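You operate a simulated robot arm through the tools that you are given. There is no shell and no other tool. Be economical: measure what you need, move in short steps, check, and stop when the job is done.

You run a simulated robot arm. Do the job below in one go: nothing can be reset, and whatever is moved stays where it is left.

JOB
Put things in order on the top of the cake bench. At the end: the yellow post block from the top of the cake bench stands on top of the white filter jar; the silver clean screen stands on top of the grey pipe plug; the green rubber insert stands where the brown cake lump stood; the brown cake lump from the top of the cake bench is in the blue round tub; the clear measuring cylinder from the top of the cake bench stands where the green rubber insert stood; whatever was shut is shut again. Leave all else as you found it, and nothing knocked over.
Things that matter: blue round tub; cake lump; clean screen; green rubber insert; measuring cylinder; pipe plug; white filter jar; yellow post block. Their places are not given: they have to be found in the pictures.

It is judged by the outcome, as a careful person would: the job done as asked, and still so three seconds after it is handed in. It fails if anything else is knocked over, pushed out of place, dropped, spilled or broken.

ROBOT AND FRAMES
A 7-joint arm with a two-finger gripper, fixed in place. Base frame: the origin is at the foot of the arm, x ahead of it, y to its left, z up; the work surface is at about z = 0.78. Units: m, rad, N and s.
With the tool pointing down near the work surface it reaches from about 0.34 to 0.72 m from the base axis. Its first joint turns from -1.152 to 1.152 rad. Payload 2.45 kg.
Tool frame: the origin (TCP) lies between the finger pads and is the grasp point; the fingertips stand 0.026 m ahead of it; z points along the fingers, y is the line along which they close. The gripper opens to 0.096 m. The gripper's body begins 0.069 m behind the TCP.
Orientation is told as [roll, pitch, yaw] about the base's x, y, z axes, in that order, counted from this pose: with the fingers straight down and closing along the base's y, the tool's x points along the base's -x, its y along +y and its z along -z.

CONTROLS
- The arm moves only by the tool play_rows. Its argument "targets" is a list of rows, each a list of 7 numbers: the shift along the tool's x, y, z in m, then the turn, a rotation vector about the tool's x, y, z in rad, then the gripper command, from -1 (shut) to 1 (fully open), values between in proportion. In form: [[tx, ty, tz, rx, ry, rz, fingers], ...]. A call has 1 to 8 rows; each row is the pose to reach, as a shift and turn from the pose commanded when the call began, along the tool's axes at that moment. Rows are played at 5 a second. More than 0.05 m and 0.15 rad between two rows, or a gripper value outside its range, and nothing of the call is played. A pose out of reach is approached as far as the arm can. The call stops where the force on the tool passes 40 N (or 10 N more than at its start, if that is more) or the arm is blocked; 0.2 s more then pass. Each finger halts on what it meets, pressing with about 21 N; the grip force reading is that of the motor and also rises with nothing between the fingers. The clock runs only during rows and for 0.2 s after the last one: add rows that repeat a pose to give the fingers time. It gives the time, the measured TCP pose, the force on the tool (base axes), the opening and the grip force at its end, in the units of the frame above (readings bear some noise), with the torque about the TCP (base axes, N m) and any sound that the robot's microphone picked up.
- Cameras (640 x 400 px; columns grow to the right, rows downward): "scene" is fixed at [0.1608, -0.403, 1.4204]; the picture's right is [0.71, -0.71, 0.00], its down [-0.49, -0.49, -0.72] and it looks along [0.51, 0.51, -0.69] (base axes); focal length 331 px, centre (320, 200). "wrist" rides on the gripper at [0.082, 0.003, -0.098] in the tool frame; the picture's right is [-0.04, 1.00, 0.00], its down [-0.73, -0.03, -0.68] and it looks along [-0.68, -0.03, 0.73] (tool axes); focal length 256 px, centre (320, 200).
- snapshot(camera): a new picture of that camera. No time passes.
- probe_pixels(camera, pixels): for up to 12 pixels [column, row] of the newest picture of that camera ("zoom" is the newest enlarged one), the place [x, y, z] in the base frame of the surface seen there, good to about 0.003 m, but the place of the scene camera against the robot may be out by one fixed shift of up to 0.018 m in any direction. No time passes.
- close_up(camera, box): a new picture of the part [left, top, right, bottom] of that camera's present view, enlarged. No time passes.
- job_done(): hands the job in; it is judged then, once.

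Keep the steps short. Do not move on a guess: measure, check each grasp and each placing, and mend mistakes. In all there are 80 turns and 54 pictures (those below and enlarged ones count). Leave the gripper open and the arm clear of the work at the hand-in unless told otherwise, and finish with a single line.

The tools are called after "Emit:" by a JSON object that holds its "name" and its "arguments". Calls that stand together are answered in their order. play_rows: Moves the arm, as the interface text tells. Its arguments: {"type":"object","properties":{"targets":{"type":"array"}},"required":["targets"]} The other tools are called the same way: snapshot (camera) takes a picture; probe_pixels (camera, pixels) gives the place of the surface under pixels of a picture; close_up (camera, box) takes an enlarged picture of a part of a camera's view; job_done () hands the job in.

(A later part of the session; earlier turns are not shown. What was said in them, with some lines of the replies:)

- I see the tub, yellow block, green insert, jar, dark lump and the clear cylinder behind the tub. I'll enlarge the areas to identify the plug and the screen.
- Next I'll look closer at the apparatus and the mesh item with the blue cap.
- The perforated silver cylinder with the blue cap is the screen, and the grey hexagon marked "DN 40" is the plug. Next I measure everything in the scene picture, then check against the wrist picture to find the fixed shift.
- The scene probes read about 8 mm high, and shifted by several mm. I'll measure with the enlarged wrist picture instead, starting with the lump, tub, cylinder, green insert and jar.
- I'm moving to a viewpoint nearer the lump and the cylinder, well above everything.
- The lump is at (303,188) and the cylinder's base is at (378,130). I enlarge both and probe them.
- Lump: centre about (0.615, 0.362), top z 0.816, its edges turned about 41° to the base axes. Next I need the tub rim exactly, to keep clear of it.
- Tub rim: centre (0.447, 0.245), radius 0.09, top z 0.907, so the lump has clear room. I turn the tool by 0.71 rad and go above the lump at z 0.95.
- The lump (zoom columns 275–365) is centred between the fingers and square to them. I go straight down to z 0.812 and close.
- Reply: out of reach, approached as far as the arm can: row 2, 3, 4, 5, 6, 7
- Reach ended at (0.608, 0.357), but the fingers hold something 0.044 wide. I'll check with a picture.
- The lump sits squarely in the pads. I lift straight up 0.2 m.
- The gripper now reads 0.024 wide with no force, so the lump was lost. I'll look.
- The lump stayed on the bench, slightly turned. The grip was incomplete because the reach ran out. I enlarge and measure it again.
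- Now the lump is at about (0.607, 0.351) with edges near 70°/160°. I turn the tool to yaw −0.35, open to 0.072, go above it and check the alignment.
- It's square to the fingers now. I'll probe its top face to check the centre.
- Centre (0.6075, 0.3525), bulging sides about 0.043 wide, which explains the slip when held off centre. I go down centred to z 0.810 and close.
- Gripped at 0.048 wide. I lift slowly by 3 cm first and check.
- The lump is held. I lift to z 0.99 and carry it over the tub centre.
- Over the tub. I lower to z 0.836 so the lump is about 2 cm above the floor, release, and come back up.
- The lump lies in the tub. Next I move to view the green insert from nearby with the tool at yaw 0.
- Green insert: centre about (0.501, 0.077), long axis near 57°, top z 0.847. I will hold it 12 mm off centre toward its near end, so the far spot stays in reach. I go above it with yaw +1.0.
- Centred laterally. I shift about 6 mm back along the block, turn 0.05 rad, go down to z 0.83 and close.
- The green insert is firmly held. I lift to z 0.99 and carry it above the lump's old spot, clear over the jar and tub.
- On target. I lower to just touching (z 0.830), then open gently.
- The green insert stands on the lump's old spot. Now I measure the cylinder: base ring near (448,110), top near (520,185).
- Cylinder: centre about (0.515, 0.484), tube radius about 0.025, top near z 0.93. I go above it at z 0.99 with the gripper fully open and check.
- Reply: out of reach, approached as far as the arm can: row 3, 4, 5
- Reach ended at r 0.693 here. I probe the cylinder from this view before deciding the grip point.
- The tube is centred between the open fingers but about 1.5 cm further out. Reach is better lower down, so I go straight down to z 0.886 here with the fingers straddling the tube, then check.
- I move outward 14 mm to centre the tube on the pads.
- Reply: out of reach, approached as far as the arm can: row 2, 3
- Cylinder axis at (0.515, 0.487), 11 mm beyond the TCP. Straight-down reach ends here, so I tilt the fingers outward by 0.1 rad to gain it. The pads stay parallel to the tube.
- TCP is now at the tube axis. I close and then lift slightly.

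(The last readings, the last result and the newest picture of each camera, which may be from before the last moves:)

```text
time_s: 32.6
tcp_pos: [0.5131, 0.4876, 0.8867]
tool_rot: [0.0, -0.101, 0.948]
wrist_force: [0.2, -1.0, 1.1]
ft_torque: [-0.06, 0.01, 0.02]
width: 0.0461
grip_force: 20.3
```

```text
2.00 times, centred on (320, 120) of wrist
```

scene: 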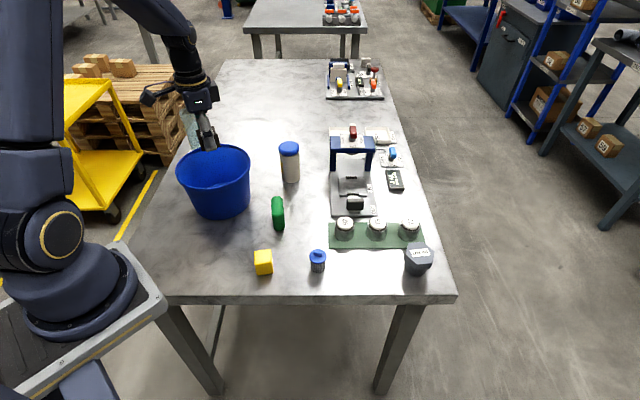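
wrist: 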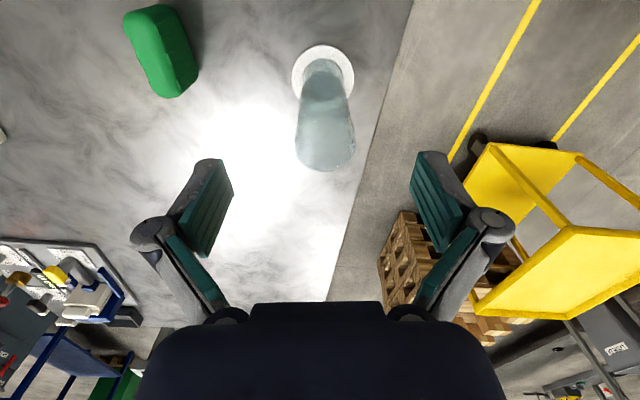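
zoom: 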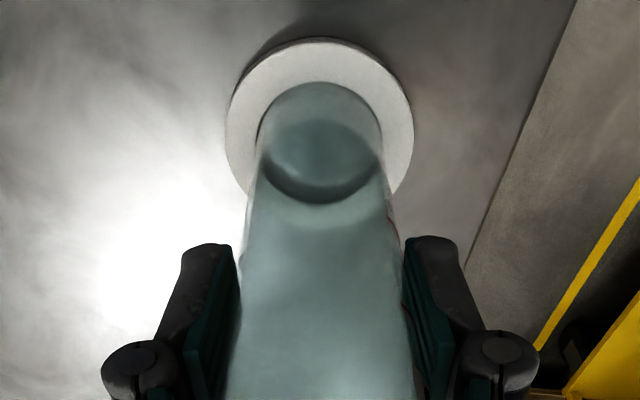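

The tube is held (0.046). I lift straight at first, then up and inward to clear the tub height.

Emit:
{"name": "play_rows", "arguments": {"targets": [[-0.001, 0, -0.01, 0, 0, 0, -1], [-0.003, 0, -0.0299, 0, 0, 0, -1], [0.0089, 0, -0.0612, 0, 0, 0, -1], [0.0298, 0, -0.1035, 0, 0, 0, -1], [0.0457, 0, -0.1453, 0, 0, 0, -1], [0.0626, 0, -0.1772, 0, 0, 0, -1]]}}

Emit:
{"name": "snapshot", "arguments": {"camera": "scene"}}

```text
time_s: 34.0
tcp_pos: [0.4679, 0.4206, 1.0563]
tool_rot: [0.001, -0.099, 0.948]
wrist_force: [0.1, 0.0, 0.1]
ft_torque: [-0.02, 0.0, 0.02]
width: 0.0462
grip_force: 21.3
```

```text
17 pictures are left
```

scene: 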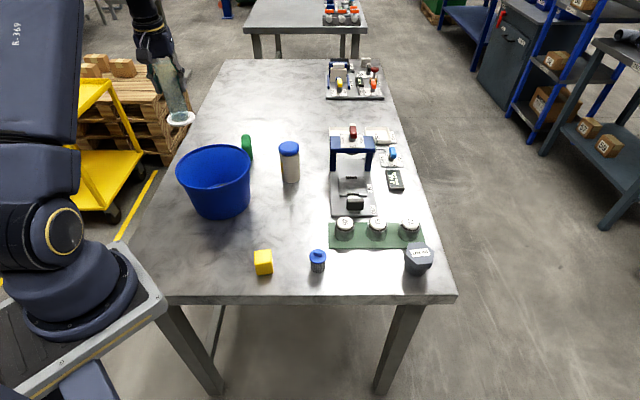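

Upright and clear by 4 cm above the rim level. I carry it level to above the green insert's old spot (0.500, 0.0755).

Emit:
{"name": "play_rows", "arguments": {"targets": [[0.0325, -0.0284, -0.0033, 0, 0, 0, -1], [0.065, -0.0568, -0.0065, 0, 0, 0, -1], [0.0976, -0.0851, -0.0098, 0, 0, 0, -1], [0.1301, -0.1135, -0.0131, 0, 0, 0, -1], [0.1626, -0.1419, -0.0163, 0, 0, 0, -1], [0.1952, -0.1703, -0.0196, 0, 0, 0, -1], [0.2277, -0.1986, -0.0228, 0, 0, 0, -1], [0.2602, -0.227, -0.0261, 0, 0, 0, -1]]}}

```text
time_s: 35.8
tcp_pos: [0.5034, 0.0774, 1.058]
tool_rot: [-0.001, -0.101, 0.948]
wrist_force: [-0.2, -0.7, -0.1]
ft_torque: [0.01, 0.03, 0.0]
width: 0.0461
grip_force: 20.9
```

At the spot. I lower vertically to z about 0.888.

Emit:
{"name": "play_rows", "arguments": {"targets": [[0.0084, 0.0013, 0.0494, 0, 0, 0, -1], [0.0134, 0.0013, 0.0992, 0, 0, 0, -1], [0.0174, 0.0013, 0.139, 0, 0, 0, -1], [0.0194, 0.0013, 0.1589, 0, 0, 0, -1], [0.0201, 0.0013, 0.166, 0, 0, 0, -1], [0.0204, 0.0013, 0.169, 0, 0, 0, -1]]}}

Emit:
{"name": "close_up", "arguments": {"camera": "scene", "box": [230, 150, 340, 250]}}

```text
refused: row 1 steps farther than a row can; nothing moved
```

```text
4.00 times, centred on (285, 200) of scene
```

zoom: 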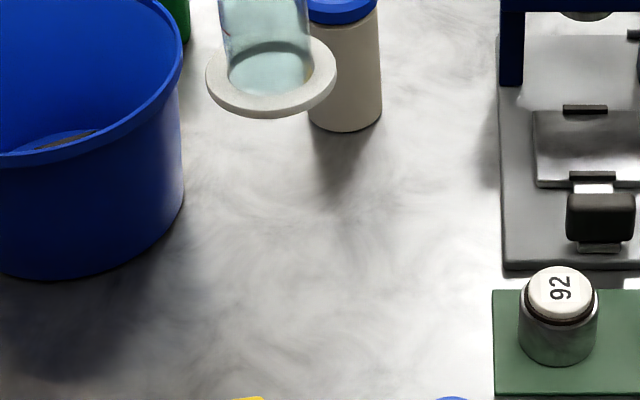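

The first row was slightly too long, so I repeat with a shorter one.

Emit:
{"name": "play_rows", "arguments": {"targets": [[0.0064, 0.0013, 0.03, 0, 0, 0, -1], [0.0109, 0.0013, 0.075, 0, 0, 0, -1], [0.0144, 0.0013, 0.11, 0, 0, 0, -1], [0.0174, 0.0013, 0.139, 0, 0, 0, -1], [0.0194, 0.0013, 0.1589, 0, 0, 0, -1], [0.0201, 0.0013, 0.166, 0, 0, 0, -1], [0.0204, 0.0013, 0.169, 0, 0, 0, -1]]}}

Emit:
{"name": "close_up", "arguments": {"camera": "scene", "box": [230, 150, 340, 250]}}

```text
time_s: 37.4
tcp_pos: [0.4956, 0.0763, 0.8866]
tool_rot: [0.002, -0.103, 0.947]
wrist_force: [-1.5, -0.2, 5.2]
ft_torque: [0.06, 0.15, 0.01]
width: 0.0462
grip_force: 20.9
```

```text
4.00 times, centred on (285, 200) of scene
```

zoom: 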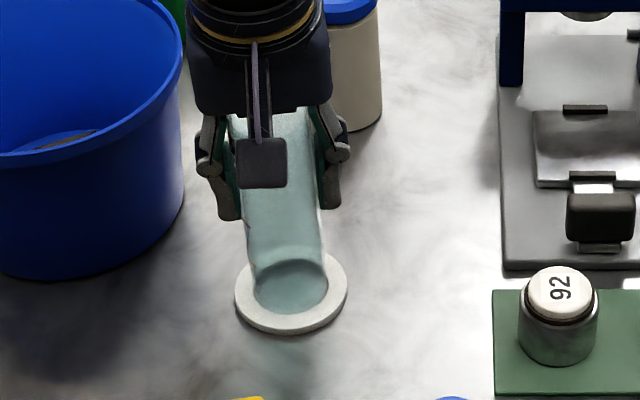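

It's touching the bench (5 N up). I open the fingers and rise vertically.

Emit:
{"name": "play_rows", "arguments": {"targets": [[0, 0, 0, 0, 0, 0, -0.04], [0, 0, 0, 0, 0, 0, 0.1], [0, 0, 0, 0, 0, 0, 0.6], [0, 0, 0, 0, 0, 0, 1], [0, 0, 0, 0, 0, 0, 1], [0, 0, 0, 0, 0, 0, 1]]}}

Emit:
{"name": "play_rows", "arguments": {"targets": [[-0.003, 0, -0.03, 0, 0, 0, 1], [-0.007, 0, -0.0697, 0, 0, 0, 1], [-0.011, 0, -0.1095, 0, 0, 0, 1], [-0.015, 0, -0.149, 0, 0, 0, 1], [-0.015, 0, -0.149, 0, 0.1, 0, 1]]}}

Emit:
{"name": "snapshot", "arguments": {"camera": "scene"}}

```text
time_s: 38.8
tcp_pos: [0.4958, 0.0754, 0.8862]
tool_rot: [0.001, -0.099, 0.948]
wrist_force: [-0.3, -0.1, -0.3]
ft_torque: [0.01, 0.0, 0.01]
width: 0.0957
grip_force: 0.0
```

```text
time_s: 40.0
tcp_pos: [0.495, 0.0759, 1.0371]
tool_rot: [0.0, -0.001, 0.948]
wrist_force: [-0.4, 0.9, -0.7]
ft_torque: [0.0, 0.01, -0.05]
width: 0.0959
grip_force: 0.0
```

```text
14 pictures are left
```

scene: 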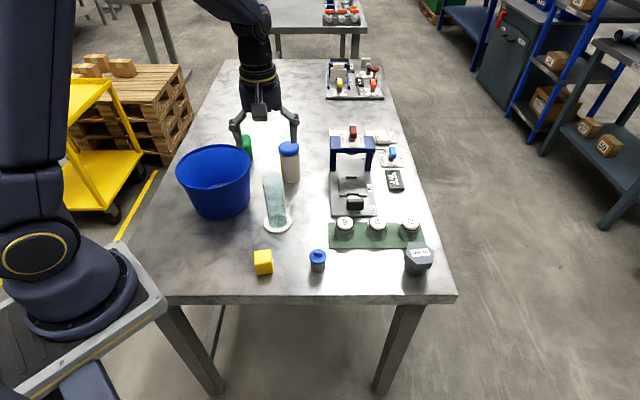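

The cylinder stands upright. I move to a viewpoint near the yellow block and the screen, turning back to yaw 0.

Emit:
{"name": "play_rows", "arguments": {"targets": [[0.0235, 0.0068, 0, 0, 0, 0.1354, 1], [0.0471, 0.0137, 0, 0, 0, 0.2709, 1], [0.0706, 0.0205, 0, 0, 0, 0.4063, 1], [0.0942, 0.0273, 0, 0, 0, 0.5417, 1], [0.1177, 0.0341, 0, 0, 0, 0.6771, 1], [0.1413, 0.041, 0, 0, 0, 0.8126, 1], [0.1648, 0.0478, 0, 0, 0, 0.948, 1]]}}

Emit:
{"name": "snapshot", "arguments": {"camera": "wrist"}}

```text
time_s: 41.6
tcp_pos: [0.363, -0.0327, 1.036]
tool_rot: [0.0, 0.001, -0.002]
wrist_force: [-0.7, -0.2, -0.2]
ft_torque: [-0.02, -0.02, -0.02]
width: 0.0961
grip_force: 0.1
```

```text
13 pictures are left
```

wrist: 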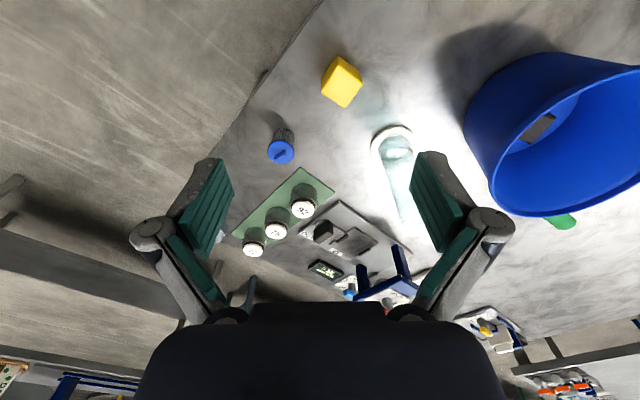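

Emit:
{"name": "close_up", "arguments": {"camera": "wrist", "box": [235, 45, 395, 170]}}

```text
3.20 times, centred on (315, 108) of wrist
```

zoom: 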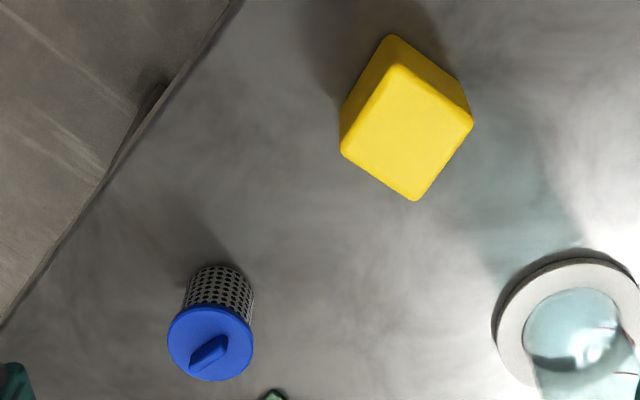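

Emit:
{"name": "probe_pixels", "arguments": {"camera": "zoom", "pixels": [[397, 72], [346, 150], [414, 195], [466, 125], [405, 130], [172, 340], [250, 345], [205, 378], [212, 355], [208, 315], [213, 268], [193, 358]]}}

```text
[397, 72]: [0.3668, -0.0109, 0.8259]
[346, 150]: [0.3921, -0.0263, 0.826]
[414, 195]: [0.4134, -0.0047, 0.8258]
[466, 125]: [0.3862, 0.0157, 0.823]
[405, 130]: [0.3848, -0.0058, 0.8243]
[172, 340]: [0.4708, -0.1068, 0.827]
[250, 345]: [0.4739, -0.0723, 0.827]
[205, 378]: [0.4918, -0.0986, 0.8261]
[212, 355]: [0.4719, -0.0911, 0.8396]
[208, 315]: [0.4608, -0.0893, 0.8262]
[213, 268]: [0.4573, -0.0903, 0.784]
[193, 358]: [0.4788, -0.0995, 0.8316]
```

Yellow block: centre (0.390, −0.006), edges near 52°/142°, top z 0.826. Screen: cap centre near (0.474, −0.090), cap top z 0.827. I turn to yaw −0.66 and go down over the yellow block.

Emit:
{"name": "play_rows", "arguments": {"targets": [[-0.0055, 0.0055, 0.021, 0, 0, 0.132, 0.8], [-0.011, 0.011, 0.042, 0, 0, 0.264, 0.6], [-0.0165, 0.016, 0.064, 0, 0, 0.396, 0.6], [-0.022, 0.0215, 0.085, 0, 0, 0.528, 0.6], [-0.027, 0.0267, 0.106, 0, 0, 0.66, 0.6], [-0.027, 0.0267, 0.145, 0, 0, 0.66, 0.6], [-0.027, 0.0267, 0.18, 0, 0, 0.66, 0.6], [-0.027, 0.0267, 0.18, 0, 0, 0.66, 0.6]]}}

Emit:
{"name": "close_up", "arguments": {"camera": "wrist", "box": [160, 0, 480, 200]}}

```text
time_s: 43.4
tcp_pos: [0.3904, -0.0054, 0.8547]
tool_rot: [0.0, 0.0, -0.658]
wrist_force: [0.1, 0.4, 0.6]
ft_torque: [0.02, 0.0, 0.01]
width: 0.0769
grip_force: 0.0
```

```text
2.00 times, centred on (320, 100) of wrist
```

zoom: 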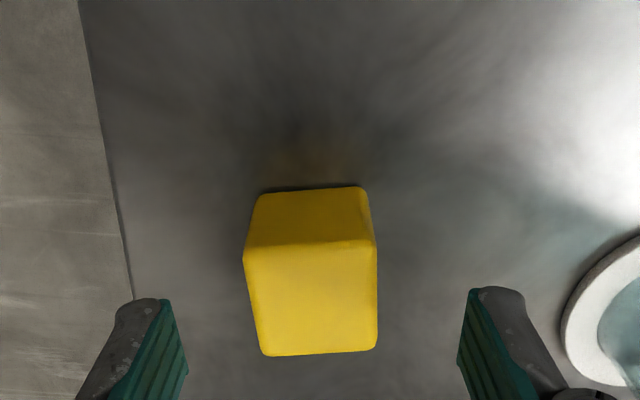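

Well aligned; the block is 2–3 mm left. I shift, go down to z 0.815 and close.

Emit:
{"name": "play_rows", "arguments": {"targets": [[0, -0.002, 0.02, 0, 0, 0, 0.6], [0, -0.002, 0.0395, 0, 0, 0, 0.6], [0, -0.002, 0.0395, 0, 0, 0, 0.2], [0, -0.002, 0.0395, 0, 0, 0, -1], [0, -0.002, 0.0395, 0, 0, 0, -1], [0, -0.002, 0.0395, 0, 0, 0, -1]]}}

Emit:
{"name": "play_rows", "arguments": {"targets": [[0, 0, -0.01, 0, 0, 0, -1], [0, 0, -0.05, 0, 0, 0, -1], [0, 0, -0.1, 0, 0, 0, -1], [0, 0, -0.15, 0, 0, 0, -1], [0, 0, -0.2, 0, 0, 0, -1]]}}

Emit:
{"name": "snapshot", "arguments": {"camera": "wrist"}}

```text
time_s: 44.8
tcp_pos: [0.3879, -0.0057, 0.8169]
tool_rot: [0.001, 0.0, -0.66]
wrist_force: [-1.1, -1.1, 0.5]
ft_torque: [-0.11, 0.0, -0.02]
width: 0.0378
grip_force: 21.4
```

```text
time_s: 46.0
tcp_pos: [0.3868, -0.0071, 1.016]
tool_rot: [0.001, 0.0, -0.662]
wrist_force: [0.2, 0.6, -4.9]
ft_torque: [-0.01, 0.03, 0.01]
width: 0.0379
grip_force: 20.8
```

```text
10 pictures are left
```

wrist: 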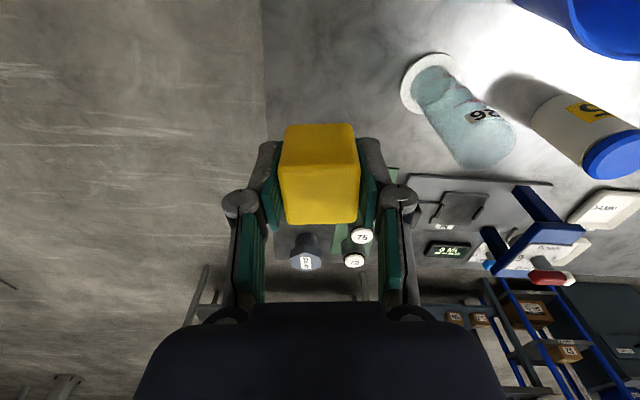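

The block is held (0.038 wide, 5 N weight). I move toward the jar, passing high over the cylinder, and view the lid.

Emit:
{"name": "play_rows", "arguments": {"targets": [[0, 0, -0.034, 0, 0, 0, -1], [-0.001, 0.044, -0.034, 0, 0, 0, -1], [-0.003, 0.089, -0.034, 0, 0, 0, -1], [-0.004, 0.133, -0.034, 0, 0, 0, -1], [-0.0053, 0.1775, -0.034, 0, 0, 0, -1], [-0.0053, 0.1775, -0.034, 0, 0, 0, -1]]}}

Emit:
{"name": "close_up", "arguments": {"camera": "wrist", "box": [340, 80, 500, 180]}}

```text
time_s: 47.4
tcp_pos: [0.5023, 0.1342, 1.0527]
tool_rot: [0.002, 0.0, -0.659]
wrist_force: [-0.2, 0.4, -4.5]
ft_torque: [0.01, -0.02, 0.01]
width: 0.0378
grip_force: 20.9
```

```text
4.00 times, centred on (420, 130) of wrist
```

zoom: 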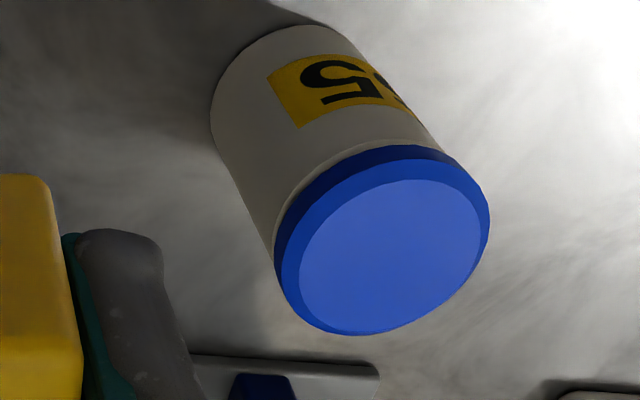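

Emit:
{"name": "probe_pixels", "arguments": {"camera": "zoom", "pixels": [[304, 275], [478, 230], [400, 184], [375, 330], [390, 258], [340, 210], [440, 305], [330, 325], [468, 200]]}}

```text
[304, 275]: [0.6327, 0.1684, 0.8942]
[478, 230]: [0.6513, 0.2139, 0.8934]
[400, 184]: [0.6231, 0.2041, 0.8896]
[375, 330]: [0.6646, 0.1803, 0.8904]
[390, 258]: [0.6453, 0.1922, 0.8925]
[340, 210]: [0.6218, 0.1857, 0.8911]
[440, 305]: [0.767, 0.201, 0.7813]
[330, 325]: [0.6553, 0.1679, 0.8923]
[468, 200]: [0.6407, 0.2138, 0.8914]
```

Lid: centre (0.643, 0.192), top z 0.8925, flat. I move above it and lower part of the way.

Emit:
{"name": "play_rows", "arguments": {"targets": [[-0.0186, 0.0327, 0, 0, 0, 0, -1], [-0.0372, 0.0655, 0, 0, 0, 0, -1], [-0.0557, 0.098, 0, 0, 0, 0, -1], [-0.0743, 0.131, 0, 0, 0, 0, -1], [-0.0743, 0.131, 0.04, 0, 0, 0, -1], [-0.0743, 0.131, 0.08, 0, 0, 0, -1], [-0.0743, 0.131, 0.08, 0, 0, 0, -1]]}}

Emit:
{"name": "close_up", "arguments": {"camera": "wrist", "box": [200, 60, 440, 240]}}

```text
time_s: 49.0
tcp_pos: [0.6409, 0.1891, 0.9698]
tool_rot: [0.001, 0.002, -0.659]
wrist_force: [0.2, -0.7, -3.3]
ft_torque: [0.05, 0.03, 0.03]
width: 0.0376
grip_force: 21.3
```

```text
2.22 times, centred on (320, 150) of wrist
```

zoom: 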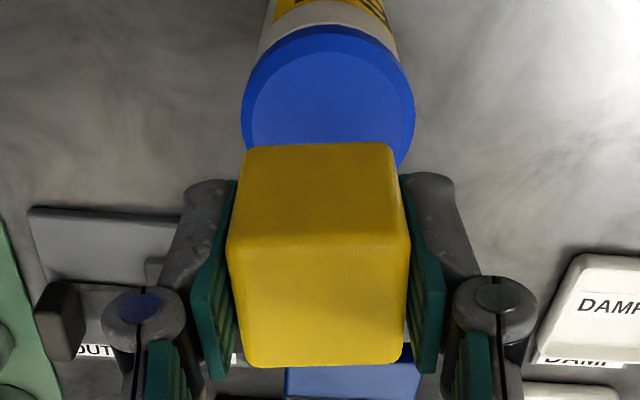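

A small correction of 2.5 mm sideways, then down until it touches the lid.

Emit:
{"name": "play_rows", "arguments": {"targets": [[0.001, 0.0025, 0.015, 0, 0, 0, -1], [0.001, 0.0025, 0.03, 0, 0, 0, -1], [0.001, 0.0025, 0.036, 0, 0, 0, -1], [0.001, 0.0025, 0.039, 0, 0, 0, -1], [0.001, 0.0025, 0.041, 0, 0, 0, -1]]}}

```text
time_s: 50.2
tcp_pos: [0.64, 0.1915, 0.9315]
tool_rot: [0.0, -0.001, -0.659]
wrist_force: [-0.6, 1.3, -4.5]
ft_torque: [0.01, 0.0, 0.03]
width: 0.038
grip_force: 20.9
```

Still carrying the full weight at z 0.9315. I go down a little more in 1 mm steps.

Emit:
{"name": "play_rows", "arguments": {"targets": [[-0.001, 0, 0.001, 0, 0, 0, -1], [-0.001, 0, 0.002, 0, 0, 0, -1], [-0.001, 0, 0.003, 0, 0, 0, -1], [-0.001, 0, 0.003, 0, 0, 0, -1]]}}

```text
time_s: 51.2
tcp_pos: [0.6404, 0.1915, 0.9295]
tool_rot: [-0.001, -0.001, -0.66]
wrist_force: [-3.2, -0.6, 4.9]
ft_torque: [-0.06, 0.31, 0.0]
width: 0.0376
grip_force: 20.7
```

It rests on the lid (force now +5 N). I open and rise straight up.

Emit:
{"name": "play_rows", "arguments": {"targets": [[0, 0, -0.0005, 0, 0, 0, -0.15], [0, 0, -0.0005, 0, 0, 0, 0], [0, 0, -0.0005, 0, 0, 0, 0.3], [0, 0, -0.0005, 0, 0, 0, 0.3], [0, 0, -0.03, 0, 0, 0, 0.3], [0, 0, -0.06, 0, 0, 0, 0.3], [0, 0, -0.1, 0, 0, 0, 0.3]]}}

Emit:
{"name": "snapshot", "arguments": {"camera": "scene"}}

```text
time_s: 52.8
tcp_pos: [0.6399, 0.1924, 1.027]
tool_rot: [-0.002, 0.002, -0.659]
wrist_force: [-0.3, 0.3, 0.3]
ft_torque: [0.0, 0.01, 0.01]
width: 0.0622
grip_force: 0.0
```

```text
7 pictures are left
```

scene: 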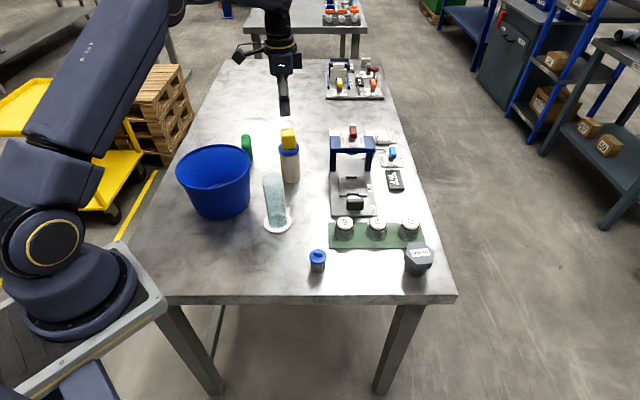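

The yellow block stands on the jar. I use the newest scene picture to probe the plug top, the rack jars and the screen cap (no new picture needed).

Emit:
{"name": "probe_pixels", "arguments": {"camera": "scene", "pixels": [[410, 222], [345, 222], [378, 222], [418, 244], [408, 250], [429, 250], [418, 257], [411, 259], [425, 258], [317, 258], [310, 256], [325, 256]]}}

Emit:
{"name": "play_rows", "arguments": {"targets": [[0.03, -0.03, -0.005, 0, 0, -0.06, 0.3], [0.01, -0.075, -0.005, 0, 0, -0.1, 0.3], [0, -0.12, -0.005, 0, 0, -0.2, 0.3], [-0.01, -0.165, -0.005, 0, 0, -0.3, 0.3], [-0.02, -0.21, -0.005, 0, 0, -0.4, 0.3], [-0.03, -0.255, -0.005, 0, 0, -0.5, 0.3], [-0.035, -0.29, -0.005, 0, 0, -0.6, 0.3], [-0.0416, -0.3253, 0, 0, 0, -0.66, 0.3]]}}

```text
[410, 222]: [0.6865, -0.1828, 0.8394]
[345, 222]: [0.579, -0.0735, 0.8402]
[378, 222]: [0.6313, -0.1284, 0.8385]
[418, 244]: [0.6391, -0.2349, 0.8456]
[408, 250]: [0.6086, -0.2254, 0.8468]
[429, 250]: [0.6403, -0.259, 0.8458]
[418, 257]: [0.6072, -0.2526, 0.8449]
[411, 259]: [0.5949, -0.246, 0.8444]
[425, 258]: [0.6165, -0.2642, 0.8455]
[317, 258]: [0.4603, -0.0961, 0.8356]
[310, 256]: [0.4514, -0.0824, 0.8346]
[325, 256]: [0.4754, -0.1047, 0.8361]
```

```text
time_s: 54.6
tcp_pos: [0.4721, -0.0911, 1.0276]
tool_rot: [0.001, 0.001, 0.003]
wrist_force: [-1.1, 0.3, 0.1]
ft_torque: [0.01, 0.0, 0.05]
width: 0.0622
grip_force: 0.0
```

Plug top comes out near (0.623, −0.248, 0.8375) after the shift correction. Now I go down to z 0.90 over the screen and check the alignment.

Emit:
{"name": "play_rows", "arguments": {"targets": [[-0.001, 0.0005, 0.05, 0, 0, 0, 0.3], [-0.001, 0.0005, 0.1, 0, 0, 0, 0.3], [-0.001, 0.0005, 0.128, 0, 0, 0, 0.3], [-0.001, 0.0005, 0.128, 0, 0, 0, 0.3]]}}

Emit:
{"name": "close_up", "arguments": {"camera": "wrist", "box": [200, 0, 440, 150]}}

```text
time_s: 55.6
tcp_pos: [0.4755, -0.0887, 0.8991]
tool_rot: [-0.001, -0.001, 0.0]
wrist_force: [-0.8, -0.1, -0.2]
ft_torque: [0.0, 0.02, -0.04]
width: 0.0625
grip_force: 0.0
```

```text
2.67 times, centred on (320, 75) of wrist
```

zoom: 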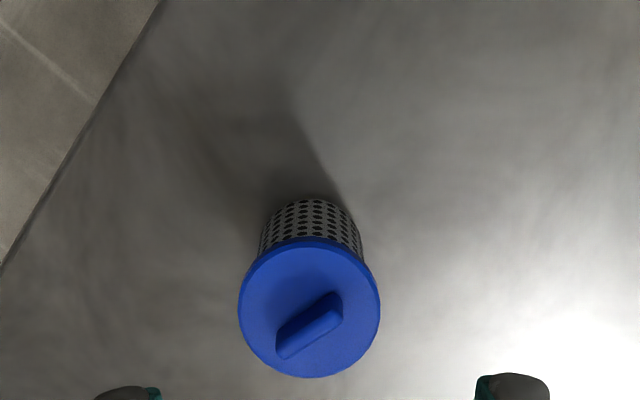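

Emit:
{"name": "probe_pixels", "arguments": {"camera": "zoom", "pixels": [[242, 310], [377, 310], [310, 243], [310, 374], [280, 280], [350, 350], [295, 300]]}}

```text
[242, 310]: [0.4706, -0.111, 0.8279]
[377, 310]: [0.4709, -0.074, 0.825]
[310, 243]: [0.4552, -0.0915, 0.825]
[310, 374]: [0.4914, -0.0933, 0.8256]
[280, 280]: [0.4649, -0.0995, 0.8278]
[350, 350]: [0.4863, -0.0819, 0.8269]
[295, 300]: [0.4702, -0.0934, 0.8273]
```

Cap centre (0.473, −0.0925), diameter 0.037. I correct by 3 mm, go down to z 0.822 and close on the cap.

Emit:
{"name": "play_rows", "arguments": {"targets": [[0.002, -0.003, 0.03, 0, 0, 0, 0.3], [0.002, -0.003, 0.06, 0, 0, 0, 0.3], [0.002, -0.003, 0.076, 0, 0, 0, 0.3], [0.002, -0.003, 0.076, 0, 0, 0, 0], [0.002, -0.003, 0.076, 0, 0, 0, -1], [0.002, -0.003, 0.076, 0, 0, 0, -1], [0.002, -0.003, 0.076, 0, 0, 0, -1]]}}

Emit:
{"name": "play_rows", "arguments": {"targets": [[0, 0, -0.01, 0, 0, 0, -1], [0, 0, -0.04, 0, 0, 0, -1], [0, 0, -0.08, 0, 0, 0, -1], [0, 0, -0.12, 0, 0, 0, -1], [0, 0, -0.16, 0, 0, 0, -1], [0, 0, -0.2, 0, 0, 0, -1]]}}

```text
time_s: 57.2
tcp_pos: [0.4724, -0.0933, 0.8236]
tool_rot: [0.0, 0.0, -0.001]
wrist_force: [0.0, 0.0, -0.1]
ft_torque: [0.01, -0.03, -0.01]
width: 0.035
grip_force: 21.0
```

```text
time_s: 58.6
tcp_pos: [0.4726, -0.095, 1.0225]
tool_rot: [-0.001, 0.001, 0.001]
wrist_force: [-0.8, -1.3, -0.1]
ft_torque: [-0.02, -0.02, 0.01]
width: 0.0353
grip_force: 21.1
```

The screen is held (0.035). I move near the plug at safe height and look at its top.

Emit:
{"name": "play_rows", "arguments": {"targets": [[-0.029, -0.0317, 0, 0, 0, 0, -1], [-0.058, -0.063, 0, 0, 0, 0, -1], [-0.0874, -0.095, 0, 0, 0, 0, -1], [-0.0874, -0.095, 0, 0, 0, 0, -1]]}}

Emit:
{"name": "close_up", "arguments": {"camera": "wrist", "box": [220, 70, 380, 190]}}

```text
time_s: 59.6
tcp_pos: [0.5624, -0.1897, 1.0212]
tool_rot: [-0.001, 0.0, 0.001]
wrist_force: [0.1, -0.9, 0.1]
ft_torque: [0.0, -0.02, 0.0]
width: 0.0351
grip_force: 20.7
```

```text
3.33 times, centred on (300, 130) of wrist
```

zoom: 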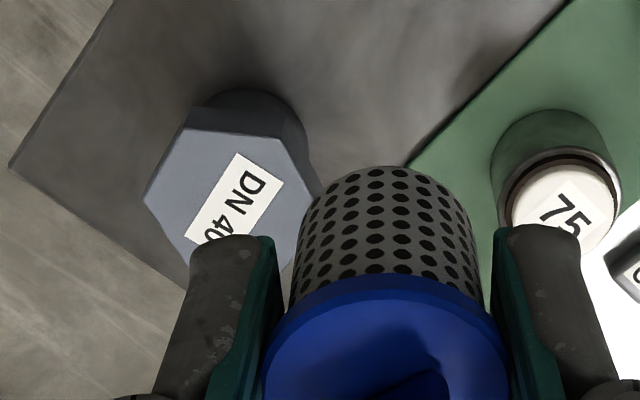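

Emit:
{"name": "probe_pixels", "arguments": {"camera": "zoom", "pixels": [[150, 196], [192, 134], [278, 145], [312, 195], [186, 265], [235, 200], [215, 230], [293, 250], [400, 180], [390, 370]]}}

```text
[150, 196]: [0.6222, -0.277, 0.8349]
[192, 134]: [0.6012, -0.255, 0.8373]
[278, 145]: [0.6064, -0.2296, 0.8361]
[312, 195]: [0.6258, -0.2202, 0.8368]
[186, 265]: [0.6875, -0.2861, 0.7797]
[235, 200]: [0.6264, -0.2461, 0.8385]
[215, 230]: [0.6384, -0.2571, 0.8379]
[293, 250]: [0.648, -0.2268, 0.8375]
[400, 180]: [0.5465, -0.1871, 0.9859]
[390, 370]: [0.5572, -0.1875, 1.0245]
```

Plug top: centre (0.6245, −0.248), z 0.8375. I move over it and lower to z 0.90.

Emit:
{"name": "play_rows", "arguments": {"targets": [[-0.031, -0.029, 0, 0, 0, 0, -1], [-0.0621, -0.0583, 0, 0, 0, 0, -1], [-0.0621, -0.0583, 0.045, 0, 0, 0, -1], [-0.0621, -0.0583, 0.09, 0, 0, 0, -1], [-0.0621, -0.0583, 0.121, 0, 0, 0, -1], [-0.0621, -0.0583, 0.121, 0, 0, 0, -1]]}}

Emit:
{"name": "close_up", "arguments": {"camera": "wrist", "box": [200, 60, 440, 240]}}

```text
time_s: 61.0
tcp_pos: [0.6238, -0.2461, 0.903]
tool_rot: [0.0, 0.0, 0.0]
wrist_force: [-0.2, 0.0, 0.6]
ft_torque: [0.03, -0.02, 0.01]
width: 0.0355
grip_force: 21.2
```

```text
2.22 times, centred on (320, 150) of wrist
```

zoom: 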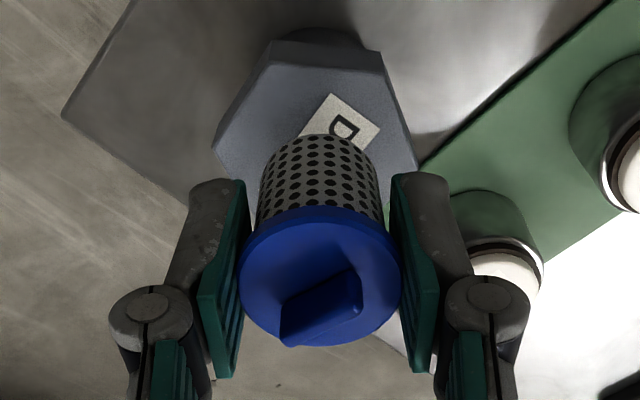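

Centred over the plug. I lower in small steps to about z 0.881.

Emit:
{"name": "play_rows", "arguments": {"targets": [[0, -0.001, 0.01, 0, 0, 0, -1], [0, -0.001, 0.016, 0, 0, 0, -1], [0, -0.001, 0.019, 0, 0, 0, -1], [0, -0.001, 0.021, 0, 0, 0, -1], [0, -0.001, 0.021, 0, 0, 0, -1]]}}

```text
time_s: 62.2
tcp_pos: [0.6228, -0.248, 0.8817]
tool_rot: [0.002, 0.0, 0.0]
wrist_force: [-0.5, -0.8, -1.3]
ft_torque: [0.0, 0.0, -0.01]
width: 0.0352
grip_force: 20.8
```

No contact yet; I go on in 1 mm steps.

Emit:
{"name": "play_rows", "arguments": {"targets": [[0, 0, 0.001, 0, 0, 0, -1], [0, 0, 0.002, 0, 0, 0, -1], [0, 0, 0.002, 0, 0, 0, -1]]}}

```text
time_s: 63.0
tcp_pos: [0.6234, -0.2479, 0.8788]
tool_rot: [0.001, 0.0, 0.0]
wrist_force: [0.2, 0.5, 0.7]
ft_torque: [0.01, -0.01, 0.02]
width: 0.0353
grip_force: 20.7
```

Emit:
{"name": "play_rows", "arguments": {"targets": [[0, 0, 0.001, 0, 0, 0, -1], [0, 0, 0.0015, 0, 0, 0, -1], [0, 0, 0.0015, 0, 0, 0, -1]]}}

```text
time_s: 63.8
tcp_pos: [0.6231, -0.249, 0.878]
tool_rot: [-0.001, -0.001, -0.002]
wrist_force: [-3.3, 1.0, 14.5]
ft_torque: [0.01, 0.08, 0.01]
width: 0.0353
grip_force: 20.8
```

Contact (14 N). I ease off 0.5 mm, open, and rise straight up.

Emit:
{"name": "play_rows", "arguments": {"targets": [[0, 0, -0.0007, 0, 0, 0, -1], [0, 0, -0.0007, 0, 0, 0, -0.15], [0, 0, -0.0007, 0, 0, 0, 0.2], [0, 0, -0.0007, 0, 0, 0, 0.2], [0, 0, -0.0007, 0, 0, 0, 0.2], [0, 0, -0.03, 0, 0, 0, 0.2], [0, 0, -0.07, 0, 0, 0, 0.2], [0, 0, -0.11, 0, 0, 0, 0.2]]}}

Emit:
{"name": "play_rows", "arguments": {"targets": [[0.04, 0, -0.02, 0, 0, 0, 1], [0.08, 0.01, -0.04, 0, 0, 0, 1], [0.12, 0.02, -0.06, 0, 0, 0, 1], [0.16, 0.03, -0.08, 0, 0, 0, 1], [0.2, 0.04, -0.09, 0, 0, 0, 1], [0.24, 0.05, -0.1, 0, 0, 0, 1], [0.24, 0.05, -0.1, 0, 0, 0, 1]]}}

Emit:
{"name": "snapshot", "arguments": {"camera": "scene"}}

```text
time_s: 65.6
tcp_pos: [0.6225, -0.2481, 0.9891]
tool_rot: [-0.001, 0.002, -0.001]
wrist_force: [1.0, 0.3, -0.6]
ft_torque: [-0.01, -0.02, -0.02]
width: 0.0575
grip_force: 0.0
```

```text
time_s: 67.2
tcp_pos: [0.3814, -0.1982, 1.0868]
tool_rot: [-0.001, -0.001, 0.001]
wrist_force: [-0.5, 0.0, -0.5]
ft_torque: [0.0, -0.01, 0.03]
width: 0.0958
grip_force: 0.1
```

```text
3 pictures are left
```

scene: 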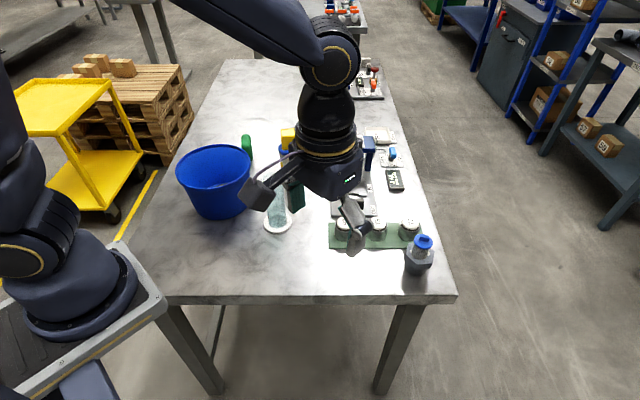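

The screen stands on the plug. I move the arm back to about its starting place and take a last look.

Emit:
{"name": "play_rows", "arguments": {"targets": [[0.014, 0.045, -0.005, 0, 0, 0, 1], [0.028, 0.09, -0.01, 0, 0, 0, 1], [0.042, 0.135, -0.015, 0, 0, 0, 1], [0.056, 0.18, -0.02, 0, 0, 0, 1], [0.07, 0.225, -0.025, 0, 0, 0, 1], [0.082, 0.27, -0.03, 0, 0, 0, 1], [0.085, 0.315, -0.03, 0, 0, 0, 1], [0.086, 0.36, -0.03, 0, 0, 0, 1]]}}

Emit:
{"name": "close_up", "arguments": {"camera": "scene", "box": [160, 90, 460, 290]}}

Emit:
{"name": "snapshot", "arguments": {"camera": "wrist"}}

```text
time_s: 69.0
tcp_pos: [0.2963, 0.1631, 1.1181]
tool_rot: [-0.001, 0.001, 0.002]
wrist_force: [0.5, 0.2, 0.4]
ft_torque: [0.02, -0.01, 0.02]
width: 0.096
grip_force: 0.1
```

```text
2.00 times, centred on (310, 190) of scene
```

zoom: 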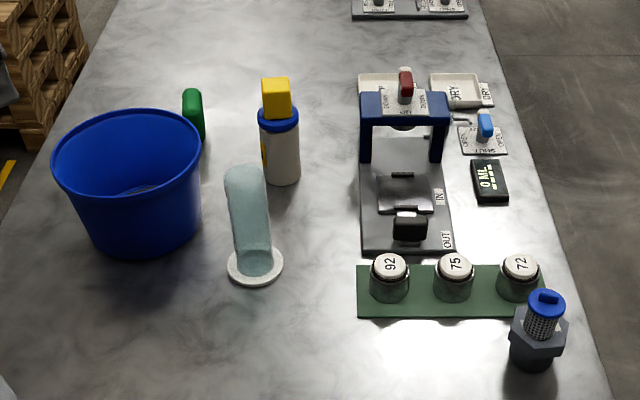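

```text
1 pictures are left
```

wrist: 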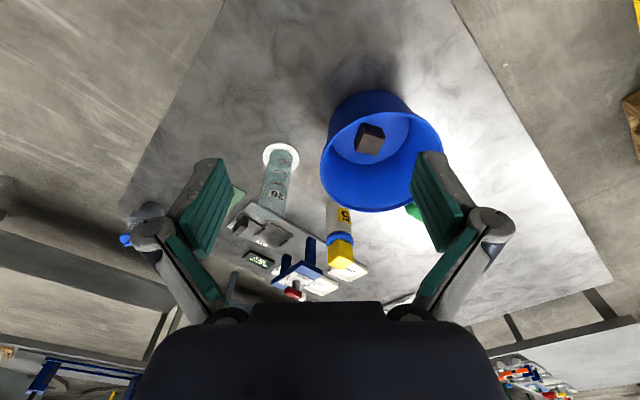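

Everything stands where it was asked for and nothing else has moved. Handing in.

Emit:
{"name": "job_done", "arguments": {}}

```text
The job is handed in.
```

All five moves are done and handed in: the yellow block is on the white jar, the screen on the pipe plug, the green insert within about 1 cm of the lump's old spot, the lump in the blue tub after one failed grip, and the cylinder on the insert's old spot; I opened nothing, and the last pictures show nothing knocked over.
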